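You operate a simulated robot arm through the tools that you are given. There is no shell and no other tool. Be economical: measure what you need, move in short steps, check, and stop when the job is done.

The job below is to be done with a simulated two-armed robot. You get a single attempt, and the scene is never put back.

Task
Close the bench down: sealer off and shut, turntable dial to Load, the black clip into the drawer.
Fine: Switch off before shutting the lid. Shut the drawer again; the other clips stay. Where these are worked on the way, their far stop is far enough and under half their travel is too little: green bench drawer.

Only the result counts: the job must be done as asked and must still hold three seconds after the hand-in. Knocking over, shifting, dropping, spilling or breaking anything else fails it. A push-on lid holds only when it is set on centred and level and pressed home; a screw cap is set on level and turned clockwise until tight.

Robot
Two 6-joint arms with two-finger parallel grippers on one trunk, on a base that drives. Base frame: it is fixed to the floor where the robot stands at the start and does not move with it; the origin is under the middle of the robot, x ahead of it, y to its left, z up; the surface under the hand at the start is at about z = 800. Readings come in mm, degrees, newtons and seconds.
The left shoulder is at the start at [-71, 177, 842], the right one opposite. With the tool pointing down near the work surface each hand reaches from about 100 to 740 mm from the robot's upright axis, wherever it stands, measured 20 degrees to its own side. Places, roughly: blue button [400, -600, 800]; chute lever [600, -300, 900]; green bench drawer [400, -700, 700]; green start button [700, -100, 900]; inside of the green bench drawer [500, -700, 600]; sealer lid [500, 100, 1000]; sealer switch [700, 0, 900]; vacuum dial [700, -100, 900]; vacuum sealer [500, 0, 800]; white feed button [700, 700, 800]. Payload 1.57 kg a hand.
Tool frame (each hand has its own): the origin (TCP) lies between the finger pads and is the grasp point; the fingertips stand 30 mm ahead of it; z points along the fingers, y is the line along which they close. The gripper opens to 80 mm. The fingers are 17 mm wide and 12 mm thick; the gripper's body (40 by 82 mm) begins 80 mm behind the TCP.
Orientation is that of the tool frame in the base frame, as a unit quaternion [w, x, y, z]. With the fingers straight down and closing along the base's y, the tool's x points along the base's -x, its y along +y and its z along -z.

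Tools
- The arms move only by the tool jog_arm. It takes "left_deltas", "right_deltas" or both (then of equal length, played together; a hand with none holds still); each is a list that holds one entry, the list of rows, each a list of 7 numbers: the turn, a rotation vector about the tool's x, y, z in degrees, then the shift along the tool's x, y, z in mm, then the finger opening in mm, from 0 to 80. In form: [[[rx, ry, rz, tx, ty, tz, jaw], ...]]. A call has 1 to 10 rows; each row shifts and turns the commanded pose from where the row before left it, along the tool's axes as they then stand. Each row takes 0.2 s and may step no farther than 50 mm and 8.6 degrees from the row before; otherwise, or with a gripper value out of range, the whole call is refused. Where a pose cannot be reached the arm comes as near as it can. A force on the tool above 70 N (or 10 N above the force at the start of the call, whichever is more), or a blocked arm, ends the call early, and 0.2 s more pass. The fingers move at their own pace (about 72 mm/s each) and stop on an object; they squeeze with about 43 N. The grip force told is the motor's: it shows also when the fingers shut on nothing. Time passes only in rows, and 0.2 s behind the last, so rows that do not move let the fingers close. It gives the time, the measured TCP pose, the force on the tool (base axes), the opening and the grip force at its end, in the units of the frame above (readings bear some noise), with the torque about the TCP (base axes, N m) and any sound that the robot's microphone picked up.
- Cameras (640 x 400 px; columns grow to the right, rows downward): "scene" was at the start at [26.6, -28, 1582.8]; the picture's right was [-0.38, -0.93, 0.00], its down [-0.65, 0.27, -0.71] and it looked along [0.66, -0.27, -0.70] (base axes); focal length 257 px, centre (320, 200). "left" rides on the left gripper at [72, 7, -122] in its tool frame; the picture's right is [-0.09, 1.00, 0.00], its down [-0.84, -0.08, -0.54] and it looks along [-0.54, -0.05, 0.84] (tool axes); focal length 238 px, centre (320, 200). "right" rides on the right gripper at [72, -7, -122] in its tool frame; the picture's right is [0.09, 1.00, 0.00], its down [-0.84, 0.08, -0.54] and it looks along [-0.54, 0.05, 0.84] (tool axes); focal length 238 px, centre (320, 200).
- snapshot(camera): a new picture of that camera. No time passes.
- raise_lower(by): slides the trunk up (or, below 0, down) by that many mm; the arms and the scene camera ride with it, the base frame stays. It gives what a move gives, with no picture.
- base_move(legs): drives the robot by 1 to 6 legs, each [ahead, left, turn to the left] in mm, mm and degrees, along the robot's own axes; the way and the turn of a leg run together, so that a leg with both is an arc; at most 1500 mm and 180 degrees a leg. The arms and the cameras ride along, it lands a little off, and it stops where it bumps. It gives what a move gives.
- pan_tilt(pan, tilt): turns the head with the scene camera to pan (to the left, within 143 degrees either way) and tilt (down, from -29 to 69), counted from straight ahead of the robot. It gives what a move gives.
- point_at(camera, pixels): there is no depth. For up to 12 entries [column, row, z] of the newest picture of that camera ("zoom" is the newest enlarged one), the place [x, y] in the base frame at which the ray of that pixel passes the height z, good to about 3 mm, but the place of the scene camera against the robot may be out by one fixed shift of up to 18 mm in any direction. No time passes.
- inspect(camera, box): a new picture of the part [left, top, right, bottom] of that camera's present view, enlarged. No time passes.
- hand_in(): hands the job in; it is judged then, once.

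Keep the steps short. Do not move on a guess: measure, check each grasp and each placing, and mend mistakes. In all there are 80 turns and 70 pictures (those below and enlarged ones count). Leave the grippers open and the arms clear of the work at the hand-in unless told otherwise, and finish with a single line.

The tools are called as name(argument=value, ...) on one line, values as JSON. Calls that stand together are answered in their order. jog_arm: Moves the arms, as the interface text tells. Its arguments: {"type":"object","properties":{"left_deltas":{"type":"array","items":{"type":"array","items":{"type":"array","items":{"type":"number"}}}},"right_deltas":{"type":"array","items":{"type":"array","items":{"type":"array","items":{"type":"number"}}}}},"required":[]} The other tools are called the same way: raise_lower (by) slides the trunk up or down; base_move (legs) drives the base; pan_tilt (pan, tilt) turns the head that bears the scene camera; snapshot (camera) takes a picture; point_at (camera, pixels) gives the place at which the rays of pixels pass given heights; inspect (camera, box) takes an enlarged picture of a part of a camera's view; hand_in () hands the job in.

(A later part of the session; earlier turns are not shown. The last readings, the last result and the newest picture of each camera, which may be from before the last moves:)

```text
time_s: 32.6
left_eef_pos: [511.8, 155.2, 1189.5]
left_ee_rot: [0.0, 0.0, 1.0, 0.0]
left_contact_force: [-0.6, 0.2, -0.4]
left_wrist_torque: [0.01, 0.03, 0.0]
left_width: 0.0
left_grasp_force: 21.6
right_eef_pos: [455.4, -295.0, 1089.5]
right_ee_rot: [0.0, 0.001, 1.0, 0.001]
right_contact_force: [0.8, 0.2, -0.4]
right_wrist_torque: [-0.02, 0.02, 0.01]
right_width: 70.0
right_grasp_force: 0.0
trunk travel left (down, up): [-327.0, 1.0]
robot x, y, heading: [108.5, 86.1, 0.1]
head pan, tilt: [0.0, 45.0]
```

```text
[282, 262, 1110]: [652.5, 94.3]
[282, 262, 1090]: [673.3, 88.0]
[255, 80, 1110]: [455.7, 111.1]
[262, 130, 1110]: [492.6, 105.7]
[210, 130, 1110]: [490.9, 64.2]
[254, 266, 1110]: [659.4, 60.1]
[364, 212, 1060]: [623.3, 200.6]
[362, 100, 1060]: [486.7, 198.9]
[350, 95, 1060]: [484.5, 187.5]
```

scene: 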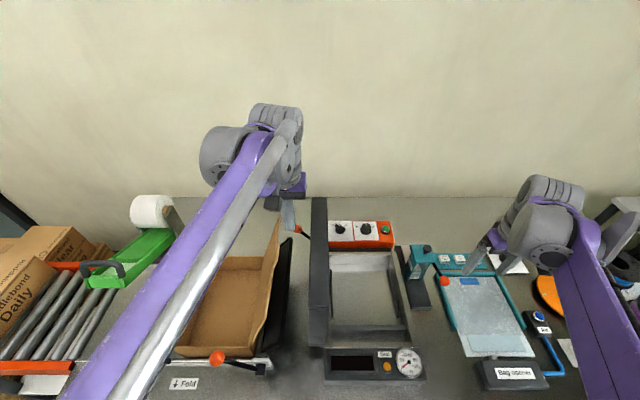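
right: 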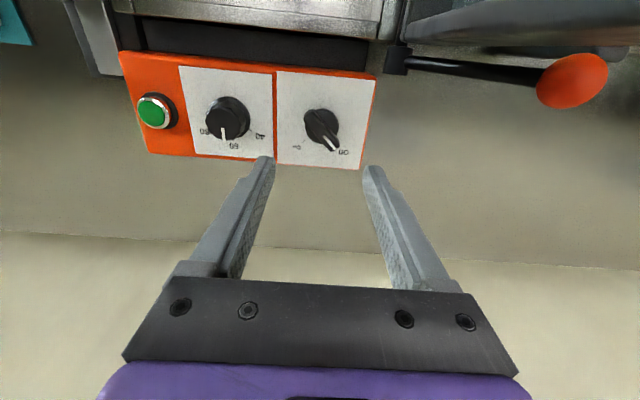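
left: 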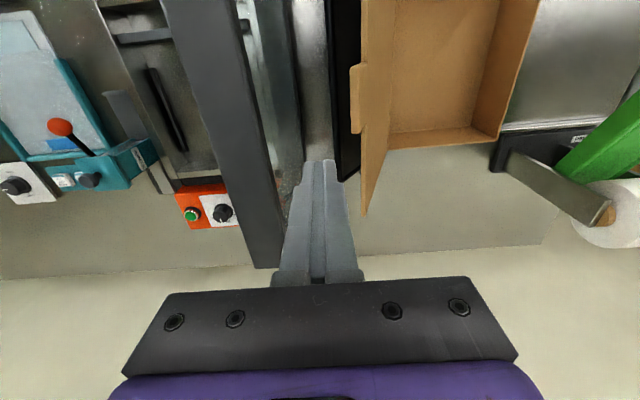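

Gap from y≈106 (lid) to ≈187 (flap). Lower to TCP z≈1080 at y≈150.

jog_arm(left_deltas=[[[0, 0, 0, 0, -6, 35, 0], [0, 0, 0, 0, 0, 35, 0], [0, 0, 0, 0, 0, 25, 0], [0, 0, 0, 0, 0, 15, 0]]])

snapshot(camera="left")

```text
time_s: 33.6
left_eef_pos: [510.0, 150.5, 1080.5]
left_ee_rot: [0.0, 0.001, 1.0, 0.0]
left_contact_force: [-0.3, 0.1, 0.7]
left_wrist_torque: [0.0, -0.01, 0.02]
left_width: 0.0
left_grasp_force: 20.5
right_eef_pos: [454.2, -294.5, 1088.4]
right_ee_rot: [0.0, 0.001, 1.0, 0.001]
right_contact_force: [-0.1, 0.1, 0.2]
right_wrist_torque: [-0.01, -0.01, 0.02]
right_width: 70.2
right_grasp_force: 0.1
trunk travel left (down, up): [-327.0, 1.0]
robot x, y, heading: [109.4, 89.7, -0.2]
head pan, tilt: [0.0, 45.0]
```

```text
37 pictures are left
```

left: 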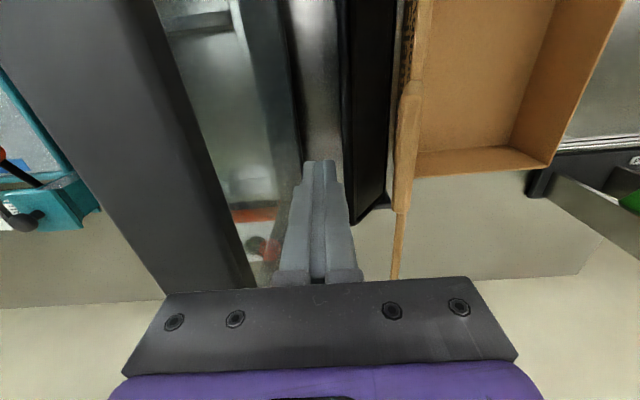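

Clear on both sides. Push toward -y gently and watch the force.

jog_arm(left_deltas=[[[0, 0, 0, 0, -12, 0, 0], [0, 0, 0, 0, -12, 0, 0], [0, 0, 0, 0, -12, 0, 0], [0, 0, 0, 0, -12, 0, 0], [0, 0, 0, 0, -12, 0, 0], [0, 0, 0, 0, -12, 2, 0]]])

snapshot(camera="scene")

```text
time_s: 35.0
left_eef_pos: [509.4, 75.4, 1078.4]
left_ee_rot: [0.0, 0.002, 1.0, 0.0]
left_contact_force: [-0.2, 0.5, -0.5]
left_wrist_torque: [-0.02, -0.02, 0.01]
left_width: 0.1
left_grasp_force: 21.4
right_eef_pos: [453.6, -294.2, 1089.0]
right_ee_rot: [0.0, 0.0, 1.0, 0.0]
right_contact_force: [-0.8, -0.5, 0.3]
right_wrist_torque: [0.0, 0.04, 0.0]
right_width: 69.8
right_grasp_force: 0.2
trunk travel left (down, up): [-327.0, 1.0]
robot x, y, heading: [108.6, 87.8, -0.1]
head pan, tilt: [0.0, 45.0]
```

```text
36 pictures are left
```

scene: 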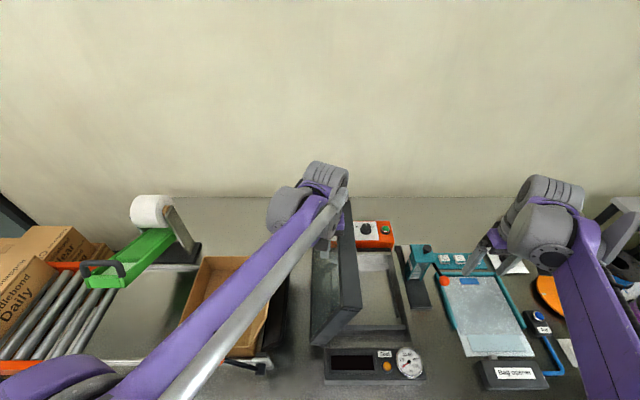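

The lid follows. Continue along its arc about the hinge (y≈88, z≈880).

jog_arm(left_deltas=[[[0, 0, 0, 0, -16, 3, 0], [0, 0, 0, 0, -17, 5, 0], [0, 0, 0, 0, -14, 6, 0], [0, 0, 0, 0, -13, 7, 0], [0, 0, 0, 0, -12, 8, 0], [0, 0, 0, 0, -12, 9, 0]]])

snapshot(camera="scene")

```text
time_s: 36.4
left_eef_pos: [509.7, -8.8, 1041.5]
left_ee_rot: [0.0, 0.001, 1.0, 0.0]
left_contact_force: [0.0, 0.2, -1.1]
left_wrist_torque: [-0.03, -0.03, 0.02]
left_width: 0.1
left_grasp_force: 21.2
right_eef_pos: [453.9, -294.2, 1088.6]
right_ee_rot: [0.0, 0.001, 1.0, 0.0]
right_contact_force: [-0.9, -0.4, -0.2]
right_wrist_torque: [-0.01, -0.05, -0.01]
right_width: 70.1
right_grasp_force: 0.0
trunk travel left (down, up): [-327.0, 1.0]
robot x, y, heading: [110.1, 88.3, -0.2]
head pan, tilt: [0.0, 45.0]
```

```text
35 pictures are left
```

scene: 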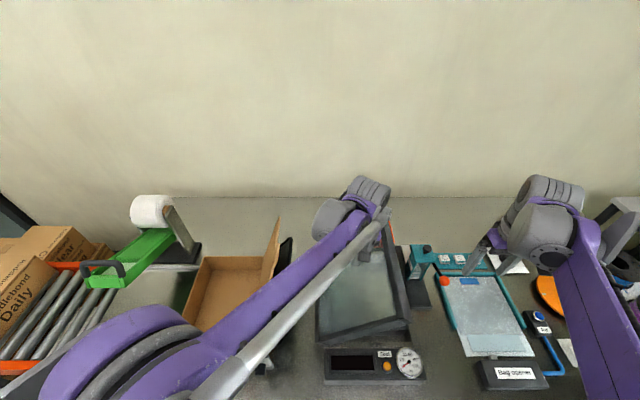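

The lid looks much lower already; check closely.

inspect(camera="scene", box=[290, 200, 450, 390])

snapshot(camera="right")

```text
2.11 times, centred on (370, 295) of scene
```

zoom: 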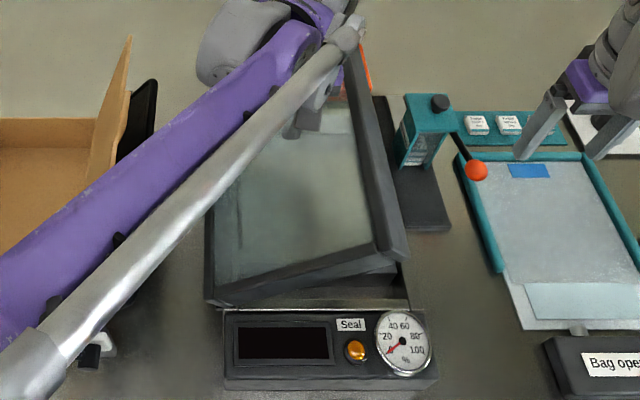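

```text
33 pictures are left
```

right: 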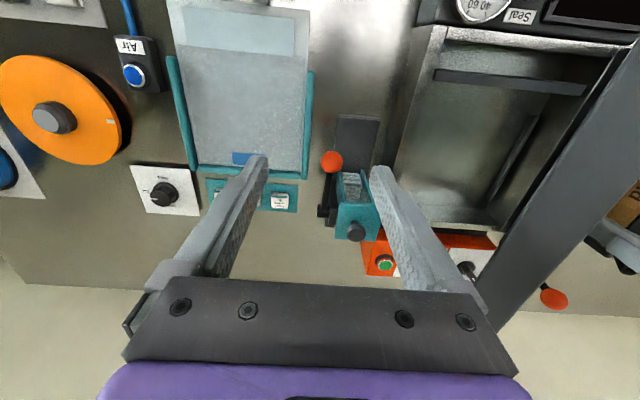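

Lid is at about 45°, resting on the finger. Continue down the arc.

jog_arm(left_deltas=[[[0, 0, 0, 0, -11, 10, 0], [0, 0, 0, 0, -10, 11, 0], [0, 0, 0, 0, -9, 12, 0], [0, 0, 0, 0, -8, 12, 0], [0, 0, 0, 0, -7, 13, 0], [0, 0, 0, 0, -6, 14, 0], [0, 0, 0, 0, -4, 14, 0]]])

inspect(camera="scene", box=[290, 200, 450, 390])

```text
time_s: 38.0
left_eef_pos: [508.3, -61.9, 953.4]
left_ee_rot: [0.0, 0.001, 1.0, 0.0]
left_contact_force: [0.1, 0.8, 0.0]
left_wrist_torque: [0.02, 0.0, 0.02]
left_width: 0.0
left_grasp_force: 21.8
right_eef_pos: [455.6, -294.9, 1088.8]
right_ee_rot: [0.0, 0.001, 1.0, 0.0]
right_contact_force: [0.5, 0.2, -0.2]
right_wrist_torque: [-0.01, -0.03, 0.01]
right_width: 70.0
right_grasp_force: 0.1
trunk travel left (down, up): [-327.0, 1.0]
robot x, y, heading: [107.0, 92.7, 0.1]
head pan, tilt: [0.0, 45.0]
```

```text
2.11 times, centred on (370, 295) of scene
```

zoom: 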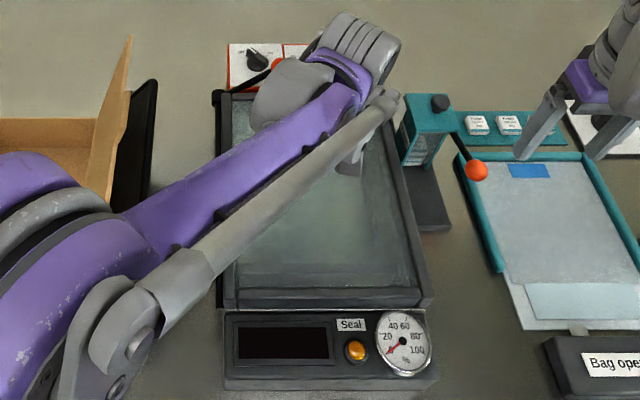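

Nearly or fully shut. Step down in small steps to feel contact.

jog_arm(left_deltas=[[[0, 0, 0, 0, -2, 8, 0], [0, 0, 0, 0, -2, 8, 0]]])

snapshot(camera="left")

```text
time_s: 38.6
left_eef_pos: [509.7, -64.0, 940.2]
left_ee_rot: [0.002, 0.001, 1.0, -0.001]
left_contact_force: [3.7, 0.1, 38.1]
left_wrist_torque: [0.0, 0.22, 0.02]
left_width: 0.0
left_grasp_force: 21.5
right_eef_pos: [453.1, -293.8, 1091.1]
right_ee_rot: [0.002, 0.001, 1.0, 0.0]
right_contact_force: [-0.3, -0.2, 0.4]
right_wrist_torque: [-0.01, 0.01, -0.03]
right_width: 70.1
right_grasp_force: 0.1
trunk travel left (down, up): [-327.0, 1.0]
robot x, y, heading: [108.1, 90.7, 0.1]
head pan, tilt: [0.0, 45.0]
```

```text
31 pictures are left
```

left: 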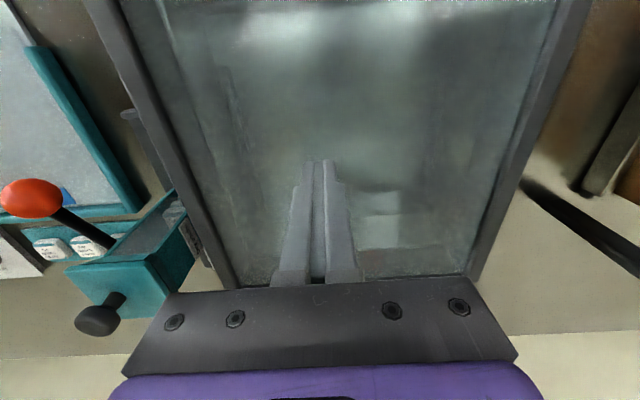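

Firm contact (38 N): the lid is down. Lift the left hand off and withdraw, then verify.

jog_arm(left_deltas=[[[0, 0, 0, 0, 0, -30, 0], [0, 0, 0, 0, 0, -45, 0], [0, 0, 0, 0, 0, -45, 0], [0, 0, 0, 0, 0, -45, 0], [0, 0, 0, 0, 0, -45, 0], [0, 0, 0, 35, 25, -10, 40], [0, 0, 0, 35, 30, 0, 70], [0, 0, 0, 35, 30, 0, 70], [0, 0, 0, 35, 30, 0, 70], [0, 0, 0, 35, 30, 0, 70]]])

snapshot(camera="scene")

inspect(camera="right", box=[320, 0, 640, 320])

```text
time_s: 40.8
left_eef_pos: [330.7, 81.0, 1158.9]
left_ee_rot: [0.001, 0.001, 1.0, -0.001]
left_contact_force: [0.0, 0.3, 0.5]
left_wrist_torque: [-0.01, 0.02, 0.01]
left_width: 70.1
left_grasp_force: 0.0
right_eef_pos: [453.3, -295.1, 1088.9]
right_ee_rot: [0.002, 0.001, 1.0, -0.001]
right_contact_force: [0.6, -0.1, 0.0]
right_wrist_torque: [-0.02, -0.03, 0.0]
right_width: 70.1
right_grasp_force: 0.0
trunk travel left (down, up): [-327.0, 1.0]
robot x, y, heading: [109.2, 91.9, 0.0]
head pan, tilt: [0.0, 45.0]
```

```text
30 pictures are left
```

scene: 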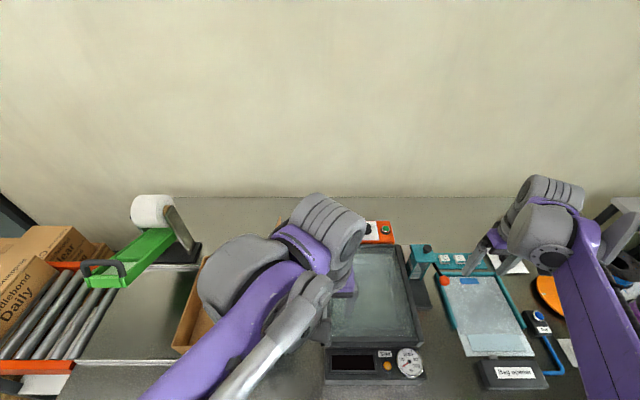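

```text
1.25 times, centred on (480, 160) of right
```

zoom: 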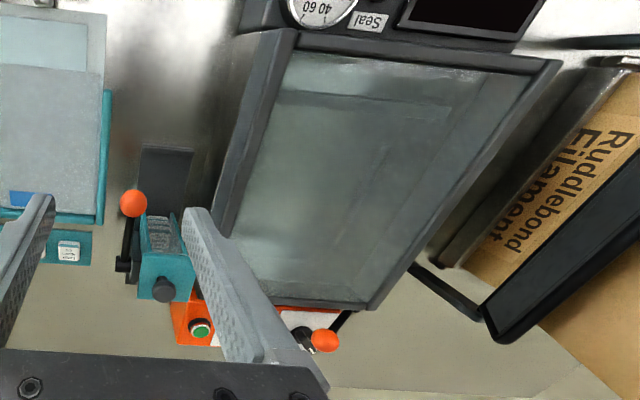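

Lid is shut. Now the dial: drive back a bit and right 400 mm (hands are well above everything).

base_move(legs=[[-50, 0, 0], [0, -400, 0]])

pan_tilt(pan=-25, tilt=50)

snapshot(camera="right")

snapshot(camera="scene")

```text
time_s: 45.4
left_eef_pos: [282.9, -324.9, 1158.9]
left_ee_rot: [0.0, 0.002, 1.0, -0.001]
left_contact_force: [-0.6, -0.3, 0.2]
left_wrist_torque: [0.01, 0.0, 0.01]
left_width: 70.0
left_grasp_force: 0.2
right_eef_pos: [403.6, -699.0, 1088.9]
right_ee_rot: [0.001, 0.002, 1.0, 0.0]
right_contact_force: [-0.1, -0.1, 0.4]
right_wrist_torque: [0.01, 0.02, -0.02]
right_width: 70.0
right_grasp_force: 0.1
trunk travel left (down, up): [-327.0, 1.0]
robot x, y, heading: [61.2, -321.1, -0.0]
head pan, tilt: [0.0, 45.0]
```

```text
time_s: 46.3
left_eef_pos: [283.5, -325.1, 1158.9]
left_ee_rot: [0.0, 0.002, 1.0, -0.001]
left_contact_force: [-1.2, 0.6, 0.0]
left_wrist_torque: [-0.01, -0.01, 0.0]
left_width: 70.1
left_grasp_force: 0.2
right_eef_pos: [403.2, -698.3, 1089.2]
right_ee_rot: [0.0, 0.002, 1.0, -0.001]
right_contact_force: [0.2, -0.3, -0.4]
right_wrist_torque: [-0.03, 0.01, -0.02]
right_width: 70.0
right_grasp_force: 0.0
trunk travel left (down, up): [-327.0, 1.0]
robot x, y, heading: [58.1, -315.8, -0.2]
head pan, tilt: [-25.0, 50.0]
```

```text
28 pictures are left
```

right: 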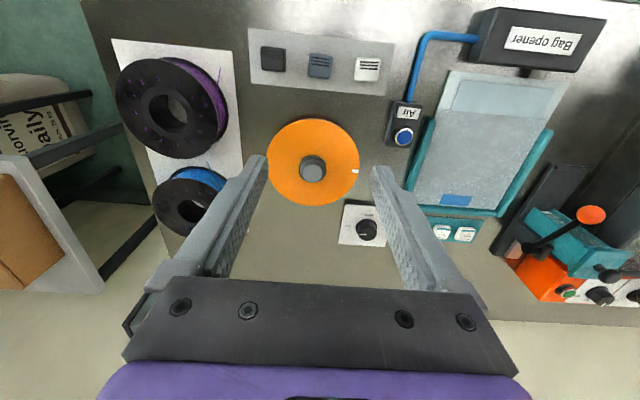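

```text
27 pictures are left
```

scene: 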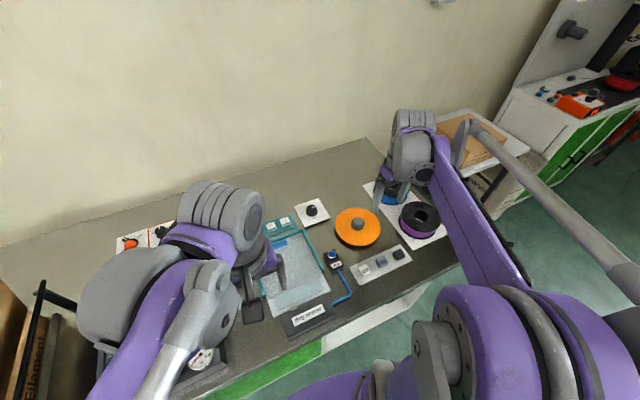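

Dial at (366,228) in the right view. Move the right hand over toward it, to about [600,-567,980], to read its scale.

jog_arm(right_deltas=[[[0, 0, 0, -24, 16.5, 13, 70], [0, 0, 0, -24, 16.5, 13, 70], [0, 0, 0, -24, 16.5, 13, 70], [0, 0, 0, -24, 16.5, 13, 70], [0, 0, 0, -24, 16.5, 13, 70], [0, 0, 0, -24, 16.5, 13, 70], [0, 0, 0, -24, 16.5, 13, 70], [0, 0, 0, -24, 16.5, 13, 70]]])

inspect(camera="right", box=[230, 120, 410, 232])

```text
time_s: 48.1
left_eef_pos: [284.7, -324.4, 1159.3]
left_ee_rot: [0.0, 0.002, 1.0, 0.0]
left_contact_force: [-0.6, 0.5, 0.2]
left_wrist_torque: [0.03, 0.03, 0.0]
left_width: 69.9
left_grasp_force: 0.2
right_eef_pos: [597.2, -567.8, 983.8]
right_ee_rot: [0.0, 0.002, 1.0, 0.0]
right_contact_force: [-0.1, 0.3, -0.4]
right_wrist_torque: [0.01, 0.01, -0.01]
right_width: 69.8
right_grasp_force: 0.0
trunk travel left (down, up): [-327.0, 1.0]
robot x, y, heading: [59.4, -316.3, -0.3]
head pan, tilt: [-25.0, 50.0]
```

```text
3.56 times, centred on (320, 176) of right
```

zoom: 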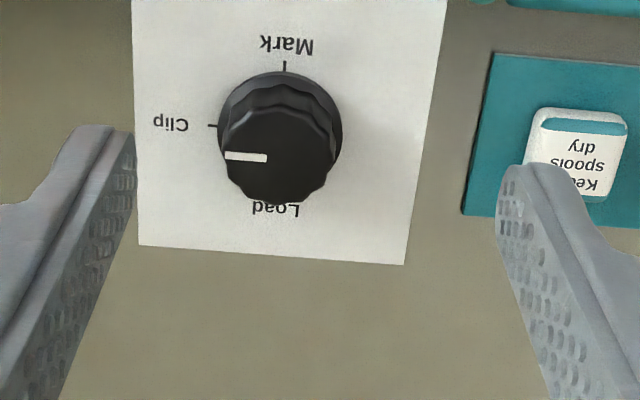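

Pointer is at "Clip" (toward -y); "Load" is toward +x: a quarter-turn counter-clockwise from above. Place the knob.

point_at(camera="zoom", pixels=[[272, 158, 830], [272, 158, 840], [280, 128, 800], [280, 128, 810], [225, 160, 835], [325, 160, 835], [131, 0, 803], [446, 0, 803], [405, 264, 803], [138, 244, 803]])

```text
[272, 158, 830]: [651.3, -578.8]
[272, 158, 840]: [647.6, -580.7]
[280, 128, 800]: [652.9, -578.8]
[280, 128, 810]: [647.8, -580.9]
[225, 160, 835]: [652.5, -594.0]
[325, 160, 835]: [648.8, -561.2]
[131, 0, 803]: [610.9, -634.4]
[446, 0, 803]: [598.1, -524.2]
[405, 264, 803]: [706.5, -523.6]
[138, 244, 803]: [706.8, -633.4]
```

Knob ≈[650.5,-579], ~33 mm across, top z≈825. Shift over it, pre-turn the hand 45° clockwise, go down to TCP 865.

jog_arm(right_deltas=[[[0, 0, 0, -40, -6, 15, 60], [0, 0, 0, -13.3, -5, 30, 60], [0, 0, 7.5, 0, 0, 25, 60], [0, 0, 7.5, 0, 0, 25, 60], [0, 0, 7.5, 0, 0, 18, 60], [0, 0, 7.5, 0, 0, 0, 60], [0, 0, 7.5, 0, 0, 0, 60], [0, 0, 7.5, 0, 0, 0, 60]]])

snapshot(camera="right")

```text
time_s: 49.9
left_eef_pos: [282.7, -324.3, 1158.8]
left_ee_rot: [0.0, 0.002, 1.0, 0.0]
left_contact_force: [0.1, -0.6, -0.2]
left_wrist_torque: [-0.02, 0.0, -0.01]
left_width: 70.1
left_grasp_force: 0.2
right_eef_pos: [648.6, -578.6, 871.4]
right_ee_rot: [0.001, 0.385, 0.923, 0.0]
right_contact_force: [0.4, -0.3, 0.5]
right_wrist_torque: [0.01, -0.02, -0.03]
right_width: 60.3
right_grasp_force: 0.0
trunk travel left (down, up): [-327.0, 1.0]
robot x, y, heading: [55.7, -314.8, -0.1]
head pan, tilt: [-25.0, 50.0]
```

```text
25 pictures are left
```

right: 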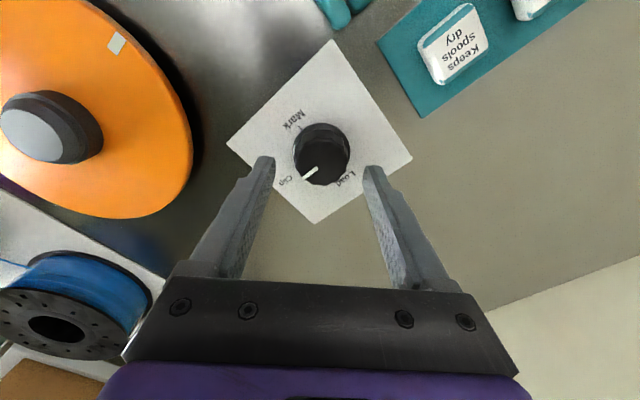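

Centred between the fingers. Go down 25 mm and close.

jog_arm(right_deltas=[[[0, 0, 0, 0, 0, 12, 60], [0, 0, 0, 0, 0, 10, 60], [0, 0, 0, 0, 0, 3, 60], [0, 0, 0, 0, 0, 0, 15], [0, 0, 0, 0, 0, 0, 15], [0, 0, 0, 0, 0, 0, 15], [0, 0, 0, 0, 0, 0, 15]]])

```text
time_s: 51.5
left_eef_pos: [283.5, -323.6, 1159.2]
left_ee_rot: [0.0, 0.002, 1.0, 0.0]
left_contact_force: [-0.3, 0.5, 0.1]
left_wrist_torque: [0.02, -0.01, -0.03]
left_width: 70.1
left_grasp_force: 0.1
right_eef_pos: [649.0, -578.2, 847.0]
right_ee_rot: [0.0, 0.383, 0.924, 0.0]
right_contact_force: [4.6, 3.7, -2.4]
right_wrist_torque: [0.1, -0.3, -0.01]
right_width: 39.0
right_grasp_force: 44.0
trunk travel left (down, up): [-327.0, 1.0]
robot x, y, heading: [60.0, -313.9, -0.3]
head pan, tilt: [-25.0, 50.0]
```

39 mm suggests the skirt. Open, up 7 mm, regrip on the fluted part.

jog_arm(right_deltas=[[[0, 0, 0, 0, 0, 0, 55], [0, 0, 0, 0, 0, -7, 55], [0, 0, 0, 0, 0, 0, 15], [0, 0, 0, 0, 0, 0, 15], [0, 0, 0, 0, 0, 0, 15]]])

snapshot(camera="right")

```text
time_s: 52.7
left_eef_pos: [283.1, -323.8, 1160.0]
left_ee_rot: [0.0, 0.001, 1.0, -0.001]
left_contact_force: [-0.2, -0.1, 0.2]
left_wrist_torque: [-0.02, 0.01, -0.03]
left_width: 70.1
left_grasp_force: 0.1
right_eef_pos: [648.8, -577.6, 854.3]
right_ee_rot: [0.001, 0.384, 0.923, 0.0]
right_contact_force: [6.1, 3.9, 2.7]
right_wrist_torque: [0.3, -0.12, -0.02]
right_width: 38.6
right_grasp_force: 43.8
trunk travel left (down, up): [-327.0, 1.0]
robot x, y, heading: [55.9, -313.1, 0.0]
head pan, tilt: [-25.0, 50.0]
```

```text
24 pictures are left
```

right: 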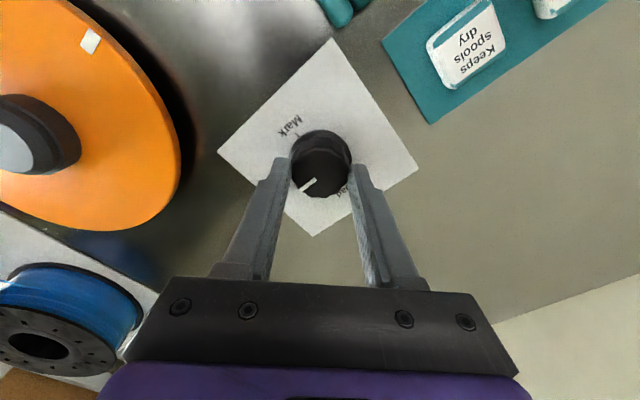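

Knob held at 38.6 mm. Turn counter-clockwise ~86°, then look.

jog_arm(right_deltas=[[[0, 0, -8.6, 0, 0, 0, 15], [0, 0, -8.6, 0, 0, 0, 15], [0, 0, -8.6, 0, 0, 0, 15], [0, 0, -8.6, 0, 0, 0, 15], [0, 0, -8.6, 0, 0, 0, 15], [0, 0, -8.6, 0, 0, 0, 15], [0, 0, -8.6, 0, 0, 0, 15], [0, 0, -8.6, 0, 0, 0, 15], [0, 0, -8.6, 0, 0, 0, 15], [0, 0, -8.6, 0, 0, 0, 15]]])

inspect(camera="right", box=[220, 60, 430, 210])

```text
time_s: 54.9
left_eef_pos: [283.1, -322.8, 1157.8]
left_ee_rot: [0.0, 0.001, 1.0, -0.001]
left_contact_force: [0.2, 0.1, -0.2]
left_wrist_torque: [-0.01, -0.03, 0.03]
left_width: 70.0
left_grasp_force: 0.0
right_eef_pos: [649.3, -576.3, 855.2]
right_ee_rot: [0.0, -0.351, 0.936, 0.0]
right_contact_force: [11.3, 15.9, 4.6]
right_wrist_torque: [0.7, -0.81, 0.06]
right_width: 38.3
right_grasp_force: 44.5
trunk travel left (down, up): [-327.0, 1.0]
robot x, y, heading: [63.6, -317.9, -0.2]
head pan, tilt: [-25.0, 50.0]
```

```text
2.67 times, centred on (325, 135) of right
```

zoom: 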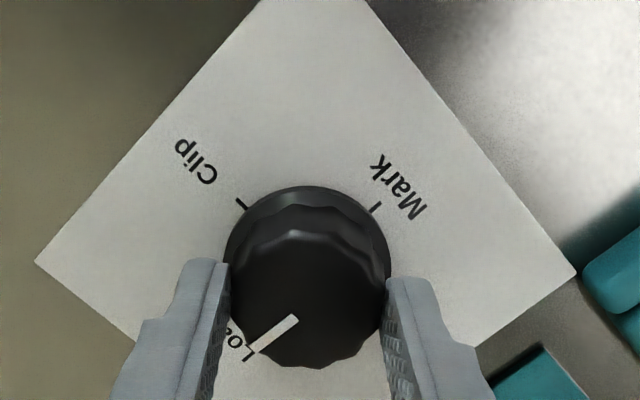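

Pointer sits on Load, a few degrees short. Turn 4° more, release, rise and square up.

jog_arm(right_deltas=[[[0, 0, -4, 0, 0, 0, 15], [0, 0, 0, 0, 0, 0, 15], [0, 0, 0, 0, 0, 0, 60], [0, 0, 0, 0, 0, 0, 60], [0, 0, 0, 0, 0, -40, 60], [0, 0, 8.6, 0, 0, -40, 60], [0, 0, 8.6, 0, 0, -40, 60], [0, 0, 8.6, 0, 0, 0, 60], [0, 0, 8.6, 0, 0, 0, 60], [0, 0, 8.6, 0, 0, 0, 60]]])

inspect(camera="right", box=[180, 50, 460, 230])

```text
time_s: 57.1
left_eef_pos: [282.4, -325.4, 1159.0]
left_ee_rot: [0.0, 0.002, 1.0, 0.0]
left_contact_force: [-0.5, 0.4, 0.0]
left_wrist_torque: [-0.01, -0.03, -0.03]
left_width: 70.0
left_grasp_force: 0.0
right_eef_pos: [647.9, -580.0, 974.7]
right_ee_rot: [0.0, -0.015, 1.0, -0.001]
right_contact_force: [0.2, -0.7, 0.2]
right_wrist_torque: [0.01, 0.01, 0.02]
right_width: 60.0
right_grasp_force: 0.1
trunk travel left (down, up): [-327.0, 1.0]
robot x, y, heading: [56.9, -313.7, -0.3]
head pan, tilt: [-25.0, 50.0]
```

```text
2.22 times, centred on (320, 140) of right
```

zoom: 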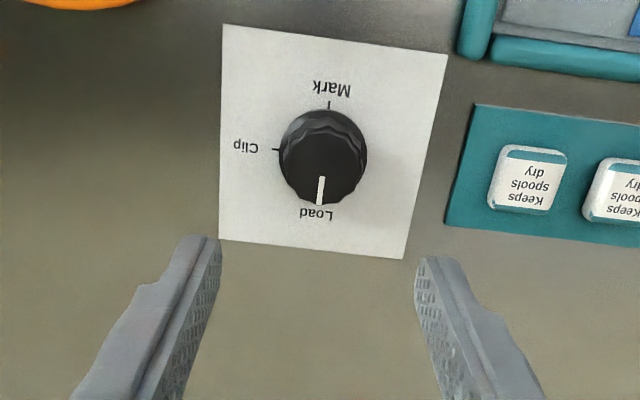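

Dial is on Load. Now find the drawer: raise the right hand back, drive back 260 and right 200, look at the bench front.

jog_arm(right_deltas=[[[0, 0, 1.7, 20, 0, -30, 70], [0, 0, 0, 35, 0, -30, 70], [0, 0, 0, 40, 0, -25, 70], [0, 0, 0, 40, 0, -25, 70], [0, 0, 0, 40, 0, 0, 70], [0, 0, 0, 40, 0, 0, 70], [0, 0, 0, 40, 0, 0, 70]]])

base_move(legs=[[-260, 0, 0], [0, -200, 0]])

pan_tilt(pan=-15, tilt=52)

snapshot(camera="scene")

```text
time_s: 58.7
left_eef_pos: [281.9, -324.5, 1159.6]
left_ee_rot: [0.0, 0.002, 1.0, 0.0]
left_contact_force: [0.2, -0.3, 0.1]
left_wrist_torque: [0.02, -0.02, 0.0]
left_width: 70.2
left_grasp_force: 0.1
right_eef_pos: [391.6, -579.9, 1084.8]
right_ee_rot: [0.001, -0.001, 1.0, 0.0]
right_contact_force: [0.3, 0.2, -0.1]
right_wrist_torque: [-0.01, -0.01, -0.02]
right_width: 70.1
right_grasp_force: 0.1
trunk travel left (down, up): [-327.0, 1.0]
robot x, y, heading: [59.2, -313.6, 0.0]
head pan, tilt: [-25.0, 50.0]
```

```text
time_s: 62.5
left_eef_pos: [20.8, -524.5, 1157.7]
left_ee_rot: [0.0, 0.001, 1.0, 0.001]
left_contact_force: [-0.1, 0.2, 0.0]
left_wrist_torque: [-0.04, 0.03, 0.02]
left_width: 69.7
left_grasp_force: 0.2
right_eef_pos: [131.3, -780.9, 1084.5]
right_ee_rot: [0.0, -0.001, 1.0, 0.0]
right_contact_force: [-0.3, 0.6, -0.3]
right_wrist_torque: [0.01, 0.0, -0.02]
right_width: 69.8
right_grasp_force: 0.0
trunk travel left (down, up): [-327.0, 1.0]
robot x, y, heading: [-202.2, -516.6, -0.0]
head pan, tilt: [-25.0, 50.0]
```

```text
time_s: 63.3
left_eef_pos: [22.0, -523.9, 1158.9]
left_ee_rot: [0.0, 0.003, 1.0, 0.001]
left_contact_force: [0.6, 0.5, -1.2]
left_wrist_torque: [0.0, 0.01, 0.0]
left_width: 69.9
left_grasp_force: 0.2
right_eef_pos: [131.4, -779.9, 1084.6]
right_ee_rot: [0.0, 0.0, 1.0, 0.0]
right_contact_force: [0.9, 1.3, 0.4]
right_wrist_torque: [0.01, -0.02, 0.01]
right_width: 69.9
right_grasp_force: 0.0
trunk travel left (down, up): [-327.0, 1.0]
robot x, y, heading: [-200.2, -515.7, -0.2]
head pan, tilt: [-15.0, 52.0]
```

```text
21 pictures are left
```

scene: 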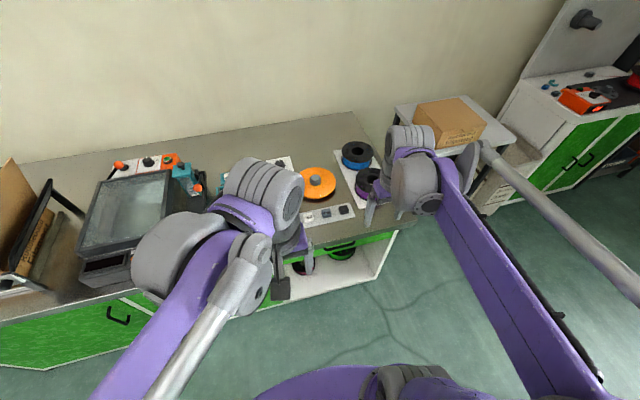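

The drawer is the green strip under the bench with a black handle near (342,247). Enlarge it.

inspect(camera="scene", box=[270, 195, 430, 295])

point_at(camera="scene", pixels=[[342, 247, 740], [342, 247, 720], [342, 247, 700], [343, 210, 812], [326, 213, 812], [308, 217, 812]])

```text
4.00 times, centred on (350, 245) of scene
```

zoom: 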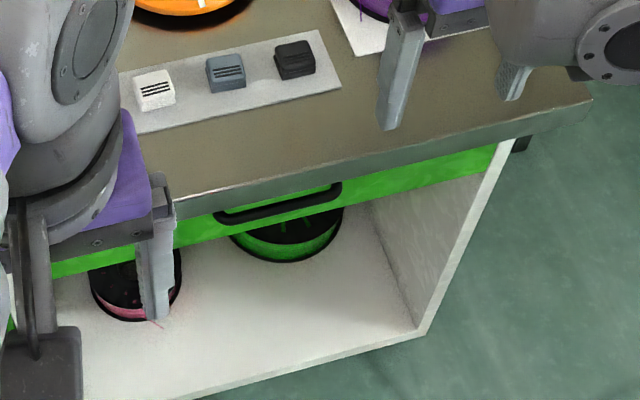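

```text
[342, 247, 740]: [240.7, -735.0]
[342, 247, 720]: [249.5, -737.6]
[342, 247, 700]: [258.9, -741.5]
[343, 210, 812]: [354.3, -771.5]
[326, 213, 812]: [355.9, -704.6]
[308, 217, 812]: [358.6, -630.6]
```

Handle bar ≈ y -735, x ≈ 245, z≈720–740. For a second sight line: lower the trunk 200, move left hand aside, look with the right camera.

raise_lower(by=-200)

jog_arm(left_deltas=[[[0, 0, 0, 0, 40, 0, 70], [0, 0, 0, 0, 40, 0, 70], [0, 0, 0, 0, 40, 0, 70], [0, 0, 0, 0, 40, 0, 70], [0, 0, 0, 0, 40, 0, 70]]], right_deltas=[[[0, 0, 0, 20, 10, 0, 70], [0, 0, 0, 20, 10, 0, 70], [0, 0, 0, 20, 10, 0, 70], [0, 0, 0, 20, 10, 0, 70], [0, 0, 0, 20, 10, 0, 70]]])

snapshot(camera="right")

inspect(camera="scene", box=[220, 130, 420, 255])

```text
time_s: 65.4
left_eef_pos: [21.1, -524.0, 958.7]
left_ee_rot: [0.0, 0.003, 1.0, 0.0]
left_contact_force: [-0.5, -0.9, -0.1]
left_wrist_torque: [0.02, -0.04, 0.01]
left_width: 70.2
left_grasp_force: 0.0
right_eef_pos: [131.9, -780.4, 885.3]
right_ee_rot: [-0.001, -0.001, 1.0, -0.001]
right_contact_force: [-0.4, -0.6, 0.0]
right_wrist_torque: [0.02, -0.01, -0.04]
right_width: 70.1
right_grasp_force: 0.1
trunk travel left (down, up): [-127.0, 201.0]
robot x, y, heading: [-203.0, -513.1, -0.2]
head pan, tilt: [-15.0, 52.0]
```

```text
time_s: 66.6
left_eef_pos: [21.1, -323.5, 959.2]
left_ee_rot: [0.0, 0.001, 1.0, 0.0]
left_contact_force: [0.4, 0.3, -0.5]
left_wrist_torque: [0.02, 0.03, 0.05]
left_width: 69.9
left_grasp_force: 0.0
right_eef_pos: [31.4, -729.8, 884.6]
right_ee_rot: [0.0, -0.002, 1.0, 0.0]
right_contact_force: [0.2, 1.2, -0.1]
right_wrist_torque: [0.02, -0.01, -0.01]
right_width: 70.0
right_grasp_force: 0.1
trunk travel left (down, up): [-127.0, 201.0]
robot x, y, heading: [-201.9, -513.3, -0.6]
head pan, tilt: [-15.0, 52.0]
```

```text
19 pictures are left
```

right: 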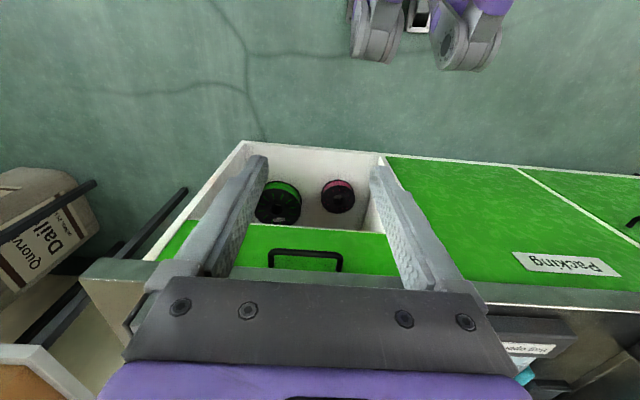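

```text
3.20 times, centred on (320, 192) of scene
```

zoom: 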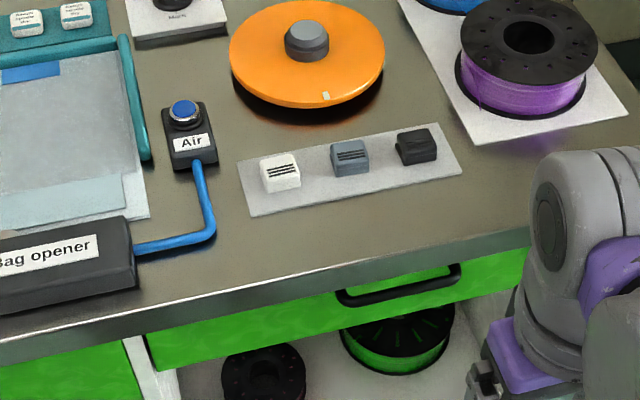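

Handle bow is clear in both views: right (305,252), scene zoom (398,288). Triangulate bar and clip.

point_at(camera="zoom", pixels=[[398, 288, 740], [398, 288, 720], [398, 288, 700], [340, 297, 720], [460, 272, 720], [417, 150, 820], [417, 150, 810], [350, 160, 815], [398, 265, 780], [415, 232, 800]])

point_at(camera="right", pixels=[[305, 252, 740], [305, 252, 720], [305, 252, 700], [270, 252, 720], [340, 255, 720], [270, 268, 720], [342, 270, 720], [310, 278, 760], [315, 296, 800], [315, 226, 690]])

```text
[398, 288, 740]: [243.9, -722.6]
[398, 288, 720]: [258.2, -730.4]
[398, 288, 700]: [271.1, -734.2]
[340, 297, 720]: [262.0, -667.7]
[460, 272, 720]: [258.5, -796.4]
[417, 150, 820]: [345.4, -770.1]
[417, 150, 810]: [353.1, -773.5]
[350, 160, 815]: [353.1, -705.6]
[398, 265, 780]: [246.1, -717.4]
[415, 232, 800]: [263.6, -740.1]
```

```text
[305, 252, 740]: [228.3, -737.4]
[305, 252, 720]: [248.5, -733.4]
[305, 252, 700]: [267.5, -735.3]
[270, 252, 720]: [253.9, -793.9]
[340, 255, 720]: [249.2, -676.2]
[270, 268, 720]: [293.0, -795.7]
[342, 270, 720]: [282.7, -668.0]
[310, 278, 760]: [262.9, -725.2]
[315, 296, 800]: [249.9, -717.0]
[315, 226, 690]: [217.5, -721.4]
```

Bar likely at x≈250–275, z≈690–720. I'll turn the right hand horizontal (fingers ahead, closing vertically) in free space, which also gives a level view of the handle.

jog_arm(right_deltas=[[[0, 0, 0, -40, 0, 0, 60], [0, 0, 0, -40, 0, 0, 60], [-4.95, -4.95, 4.95, 0, 0, 0, 60], [-4.95, -4.95, 4.95, 0, 0, 0, 60], [-4.95, -4.95, 4.95, 0, 0, 0, 60], [-4.95, -4.95, 4.95, 0, 0, 0, 60], [-4.95, -4.95, 4.95, 0, 0, 0, 60], [-4.95, -4.95, 4.95, 0, 0, 0, 60], [-4.95, -4.95, 4.95, 0, 0, 0, 60], [-4.95, -4.95, 4.95, 0, 0, 0, 60]]])

jog_arm(right_deltas=[[[-4.95, -4.95, 4.95, 0, 0, 0, 60], [-4.95, -4.95, 4.95, 0, 0, 0, 60], [-4.95, -4.95, 4.95, 0, 0, 0, 60], [-4.95, -4.95, 4.95, 0, 0, 0, 60], [-4.95, -4.95, 4.95, 0, 0, 0, 60], [-4.95, -4.95, 4.95, 0, 0, 0, 60]]])

```text
time_s: 68.8
left_eef_pos: [20.0, -323.5, 961.1]
left_ee_rot: [0.001, 0.002, 1.0, -0.001]
left_contact_force: [-0.3, 0.3, -0.6]
left_wrist_torque: [0.03, 0.02, 0.0]
left_width: 69.9
left_grasp_force: 0.1
right_eef_pos: [111.2, -730.9, 884.2]
right_ee_rot: [0.326, 0.326, 0.825, 0.327]
right_contact_force: [0.0, 0.6, -0.4]
right_wrist_torque: [0.04, -0.01, 0.0]
right_width: 60.2
right_grasp_force: 0.0
trunk travel left (down, up): [-127.0, 201.0]
robot x, y, heading: [-203.1, -515.1, -0.5]
head pan, tilt: [-15.0, 52.0]
```

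```text
time_s: 70.2
left_eef_pos: [22.2, -324.1, 959.9]
left_ee_rot: [0.001, 0.002, 1.0, 0.0]
left_contact_force: [0.2, 0.0, -0.5]
left_wrist_torque: [0.0, 0.01, 0.02]
left_width: 70.0
left_grasp_force: 0.0
right_eef_pos: [115.2, -731.1, 884.9]
right_ee_rot: [0.5, 0.501, 0.5, 0.499]
right_contact_force: [0.0, -0.4, -0.2]
right_wrist_torque: [0.0, -0.01, 0.01]
right_width: 60.1
right_grasp_force: 0.0
trunk travel left (down, up): [-127.0, 201.0]
robot x, y, heading: [-199.1, -512.9, -0.1]
head pan, tilt: [-15.0, 52.0]
```

Hand is level, pointing ahead. Lower 170 mm to z≈715 and look.

jog_arm(right_deltas=[[[0, 0, 0, 0, -34, 0, 60], [0, 0, 0, 0, -34, 0, 60], [0, 0, 0, 0, -34, 0, 60], [0, 0, 0, 0, -34, 0, 60], [0, 0, 0, 0, -34, 0, 60]]])

snapshot(camera="right")

```text
time_s: 71.4
left_eef_pos: [21.9, -324.8, 959.8]
left_ee_rot: [0.0, 0.001, 1.0, 0.0]
left_contact_force: [-0.4, -0.8, -0.8]
left_wrist_torque: [0.01, 0.0, -0.03]
left_width: 69.9
left_grasp_force: 0.0
right_eef_pos: [133.1, -730.6, 839.3]
right_ee_rot: [0.499, 0.499, 0.501, 0.5]
right_contact_force: [-0.1, 0.8, -0.3]
right_wrist_torque: [-0.02, -0.01, -0.01]
right_width: 60.2
right_grasp_force: 0.0
right hand out of reach, approached as far as the arm can: row 2, 3, 4, 5
trunk travel left (down, up): [-127.0, 201.0]
robot x, y, heading: [-202.9, -515.2, -0.2]
head pan, tilt: [-15.0, 52.0]
```

```text
17 pictures are left
```

right: 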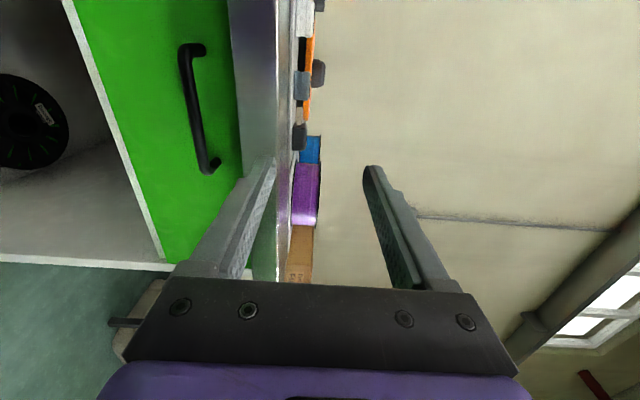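

Level view: bar from (190,60) to (208,165), drawer front between cols ~120 and 240. Measure, and drive back 130 mm since the arm is too folded here.

point_at(camera="right", pixels=[[196, 110, 740], [196, 110, 720], [196, 110, 700], [196, 110, 690], [188, 60, 715], [207, 165, 715], [193, 45, 715], [216, 165, 715], [240, 110, 765], [276, 110, 800]])

base_move(legs=[[-130, 0, 0]])

raise_lower(by=-90)

```text
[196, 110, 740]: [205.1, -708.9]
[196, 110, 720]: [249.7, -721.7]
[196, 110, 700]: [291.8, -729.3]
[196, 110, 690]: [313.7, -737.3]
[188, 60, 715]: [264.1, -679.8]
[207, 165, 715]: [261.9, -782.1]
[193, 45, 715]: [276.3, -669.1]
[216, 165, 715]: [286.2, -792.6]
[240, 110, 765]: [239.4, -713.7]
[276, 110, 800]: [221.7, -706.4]
```

```text
time_s: 72.7
left_eef_pos: [-108.9, -324.2, 959.6]
left_ee_rot: [0.0, 0.002, 1.0, 0.0]
left_contact_force: [0.1, 0.3, -0.1]
left_wrist_torque: [0.04, 0.01, -0.02]
left_width: 70.0
left_grasp_force: 0.0
right_eef_pos: [3.9, -730.1, 839.4]
right_ee_rot: [0.5, 0.5, 0.5, 0.5]
right_contact_force: [-0.3, 0.0, -1.0]
right_wrist_torque: [0.04, 0.02, 0.02]
right_width: 59.7
right_grasp_force: 0.0
trunk travel left (down, up): [-127.0, 201.0]
robot x, y, heading: [-333.2, -509.8, -0.4]
head pan, tilt: [-15.0, 52.0]
```

```text
time_s: 74.0
left_eef_pos: [-108.7, -323.3, 868.3]
left_ee_rot: [0.0, 0.002, 1.0, 0.0]
left_contact_force: [0.0, 0.3, 0.1]
left_wrist_torque: [0.03, -0.03, -0.01]
left_width: 69.8
left_grasp_force: 0.1
right_eef_pos: [12.0, -732.5, 750.9]
right_ee_rot: [0.5, 0.5, 0.499, 0.5]
right_contact_force: [0.1, -0.4, -0.1]
right_wrist_torque: [-0.01, -0.01, -0.05]
right_width: 60.2
right_grasp_force: 0.1
trunk travel left (down, up): [-37.0, 291.0]
robot x, y, heading: [-332.7, -517.1, -0.1]
head pan, tilt: [-15.0, 52.0]
```

Two sight lines agree: bar at ≈[249,-730,720]. Move ahead in steps and check the pose.

jog_arm(right_deltas=[[[0, 0, 0, 0, 0, 30, 42], [0, 0, 0, 0, 0, 40, 42], [0, 0, 0, 0, 0, 40, 42]]])

```text
time_s: 74.8
left_eef_pos: [-108.3, -324.0, 869.9]
left_ee_rot: [0.0, 0.002, 1.0, -0.001]
left_contact_force: [-0.2, 0.1, 0.2]
left_wrist_torque: [0.0, -0.01, 0.01]
left_width: 70.0
left_grasp_force: 0.0
right_eef_pos: [114.7, -731.5, 749.5]
right_ee_rot: [0.499, 0.5, 0.501, 0.5]
right_contact_force: [0.8, -0.4, -0.1]
right_wrist_torque: [0.03, 0.01, 0.01]
right_width: 42.0
right_grasp_force: 0.0
trunk travel left (down, up): [-37.0, 291.0]
robot x, y, heading: [-335.3, -515.3, -0.2]
head pan, tilt: [-15.0, 52.0]
```

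Good. Down 29.5 mm and ahead to x≈195, then look.

jog_arm(right_deltas=[[[0, 0, 0, 0, -15, 20, 42], [0, 0, 0, 0, -14.5, 30, 42], [0, 0, 0, 0, 0, 30, 42]]])

snapshot(camera="right")

```text
time_s: 75.6
left_eef_pos: [-108.3, -323.8, 870.1]
left_ee_rot: [0.0, 0.002, 1.0, 0.0]
left_contact_force: [0.6, 0.1, -0.4]
left_wrist_torque: [-0.02, -0.01, -0.02]
left_width: 70.0
left_grasp_force: 0.0
right_eef_pos: [194.5, -730.7, 719.3]
right_ee_rot: [0.5, 0.5, 0.5, 0.5]
right_contact_force: [-0.2, -0.4, -0.4]
right_wrist_torque: [0.0, 0.0, -0.01]
right_width: 42.3
right_grasp_force: 0.1
trunk travel left (down, up): [-37.0, 291.0]
robot x, y, heading: [-331.2, -513.7, -0.1]
head pan, tilt: [-15.0, 52.0]
```

```text
16 pictures are left
```

right: 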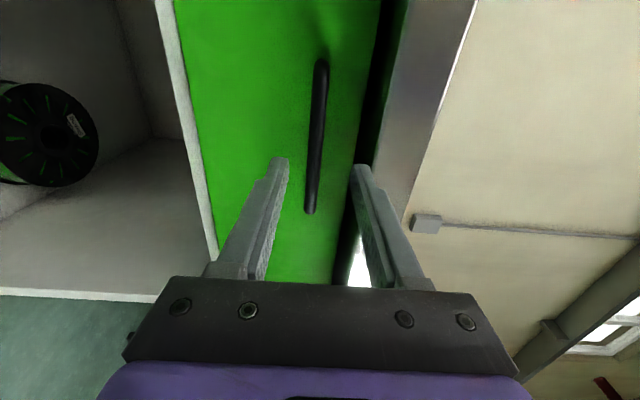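

The bar lies centrally between the fingers. Advance 40 mm and close.

jog_arm(right_deltas=[[[0, 0, 0, 0, 0, 20, 42], [0, 0, 0, 0, 0, 20, 42], [0, 0, 0, 0, 0, 0, 0], [0, 0, 0, 0, 0, 0, 0], [0, 0, 0, 0, 0, 0, 0]]])

```text
time_s: 76.8
left_eef_pos: [-105.5, -323.1, 868.0]
left_ee_rot: [-0.001, 0.002, 1.0, 0.0]
left_contact_force: [-0.2, 0.3, -0.9]
left_wrist_torque: [-0.02, 0.05, 0.0]
left_width: 70.0
left_grasp_force: 0.1
right_eef_pos: [233.8, -730.5, 715.3]
right_ee_rot: [0.496, 0.504, 0.503, 0.496]
right_contact_force: [-19.8, 11.1, -53.1]
right_wrist_torque: [0.03, 1.25, 0.76]
right_width: 12.0
right_grasp_force: 29.6
trunk travel left (down, up): [-37.0, 291.0]
robot x, y, heading: [-336.6, -516.4, -0.4]
head pan, tilt: [-15.0, 52.0]
```

Bar gripped (12 mm). It sits ~4 mm lower, so ease down and pull back.

jog_arm(right_deltas=[[[0, 0, 0, 0, -5, 0, 0], [0, 0, 0, 0, 0, -10, 0], [0, 0, 0, 0, 0, -20, 0], [0, 0, 0, 0, 0, -25, 0], [0, 0, 0, 0, 0, -25, 0], [0, 0, 0, 0, 0, -25, 0], [0, 0, 0, 0, 0, -25, 0], [0, 0, 0, 0, 0, -25, 0]]])

```text
time_s: 78.6
left_eef_pos: [-108.3, -324.1, 869.1]
left_ee_rot: [0.0, 0.003, 1.0, 0.0]
left_contact_force: [-0.2, -0.9, -0.3]
left_wrist_torque: [0.01, 0.0, 0.01]
left_width: 70.0
left_grasp_force: 0.1
right_eef_pos: [77.2, -730.1, 715.9]
right_ee_rot: [0.499, 0.501, 0.499, 0.501]
right_contact_force: [-1.5, -8.0, 0.2]
right_wrist_torque: [-0.03, 0.02, -0.93]
right_width: 11.8
right_grasp_force: 29.4
trunk travel left (down, up): [-37.0, 291.0]
robot x, y, heading: [-336.8, -512.4, -0.4]
head pan, tilt: [-15.0, 52.0]
```

Drawer slides easily (157 mm out). Pull on to feel for the far stop.

jog_arm(right_deltas=[[[0, 0, 0, 0, 0, -20, 0], [0, 0, 0, 0, 0, -20, 0], [0, 0, 0, 0, 0, -20, 0], [0, 0, 0, 0, 0, -15, 0], [0, 0, 0, 0, 0, -10, 0]]])

snapshot(camera="scene")

```text
time_s: 79.2
left_eef_pos: [-106.2, -324.3, 868.3]
left_ee_rot: [-0.002, 0.001, 1.0, 0.0]
left_contact_force: [-0.3, 0.4, 0.1]
left_wrist_torque: [0.0, 0.01, -0.01]
left_width: 70.0
left_grasp_force: 0.0
right_eef_pos: [47.3, -732.2, 719.5]
right_ee_rot: [0.496, 0.508, 0.505, 0.491]
right_contact_force: [-0.7, 15.4, -66.4]
right_wrist_torque: [0.18, 1.43, -0.61]
right_width: 18.9
right_grasp_force: 33.4
right hand out of reach, approached as far as the arm can: row 1, 2, 3
trunk travel left (down, up): [-37.0, 291.0]
robot x, y, heading: [-336.6, -511.2, -0.0]
head pan, tilt: [-15.0, 52.0]
stopped in row 3 (right hand): the force on the tool passed its limit at 73 N (the readings are from after the stop); the commanded pose is now the measured one
```

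```text
15 pictures are left
```

scene: 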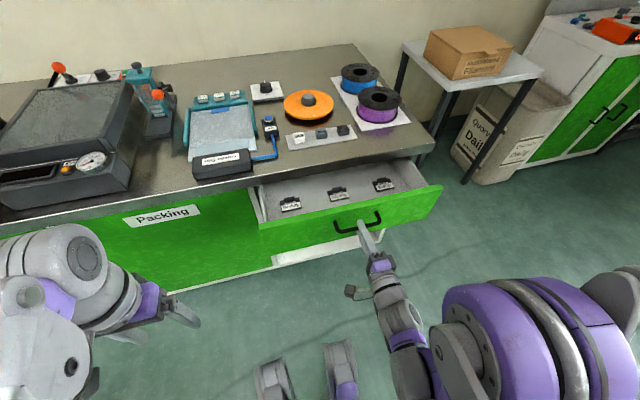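

The arm ran to its folding limit; drawer is ~185 mm out. I see three labelled spots inside. Ease the hand back to level and read the labels.

jog_arm(right_deltas=[[[0, 0, 0, 0, -4, 6, 0], [0, 0, 0, 0, 0, 0, 0]]])

inspect(camera="scene", box=[240, 115, 440, 240])

```text
time_s: 79.8
left_eef_pos: [-106.6, -323.8, 867.9]
left_ee_rot: [-0.002, 0.002, 1.0, 0.0]
left_contact_force: [-0.8, -0.1, -0.3]
left_wrist_torque: [0.01, 0.0, 0.02]
left_width: 69.9
left_grasp_force: 0.0
right_eef_pos: [53.0, -730.7, 717.4]
right_ee_rot: [0.495, 0.507, 0.506, 0.492]
right_contact_force: [1.7, 19.0, -61.7]
right_wrist_torque: [0.22, 1.34, 0.42]
right_width: 15.2
right_grasp_force: 31.8
trunk travel left (down, up): [-37.0, 291.0]
robot x, y, heading: [-334.4, -513.9, -0.5]
head pan, tilt: [-15.0, 52.0]
```

```text
3.20 times, centred on (340, 178) of scene
```

zoom: 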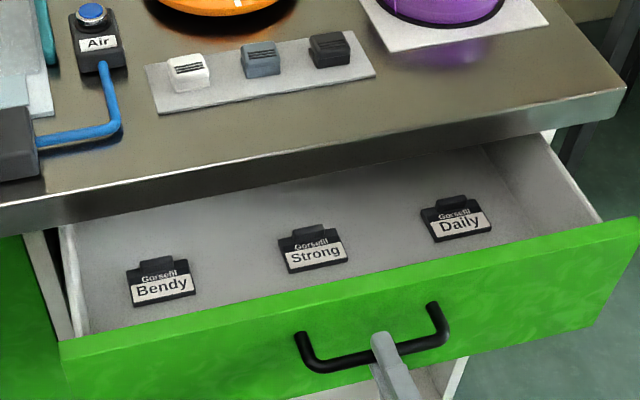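

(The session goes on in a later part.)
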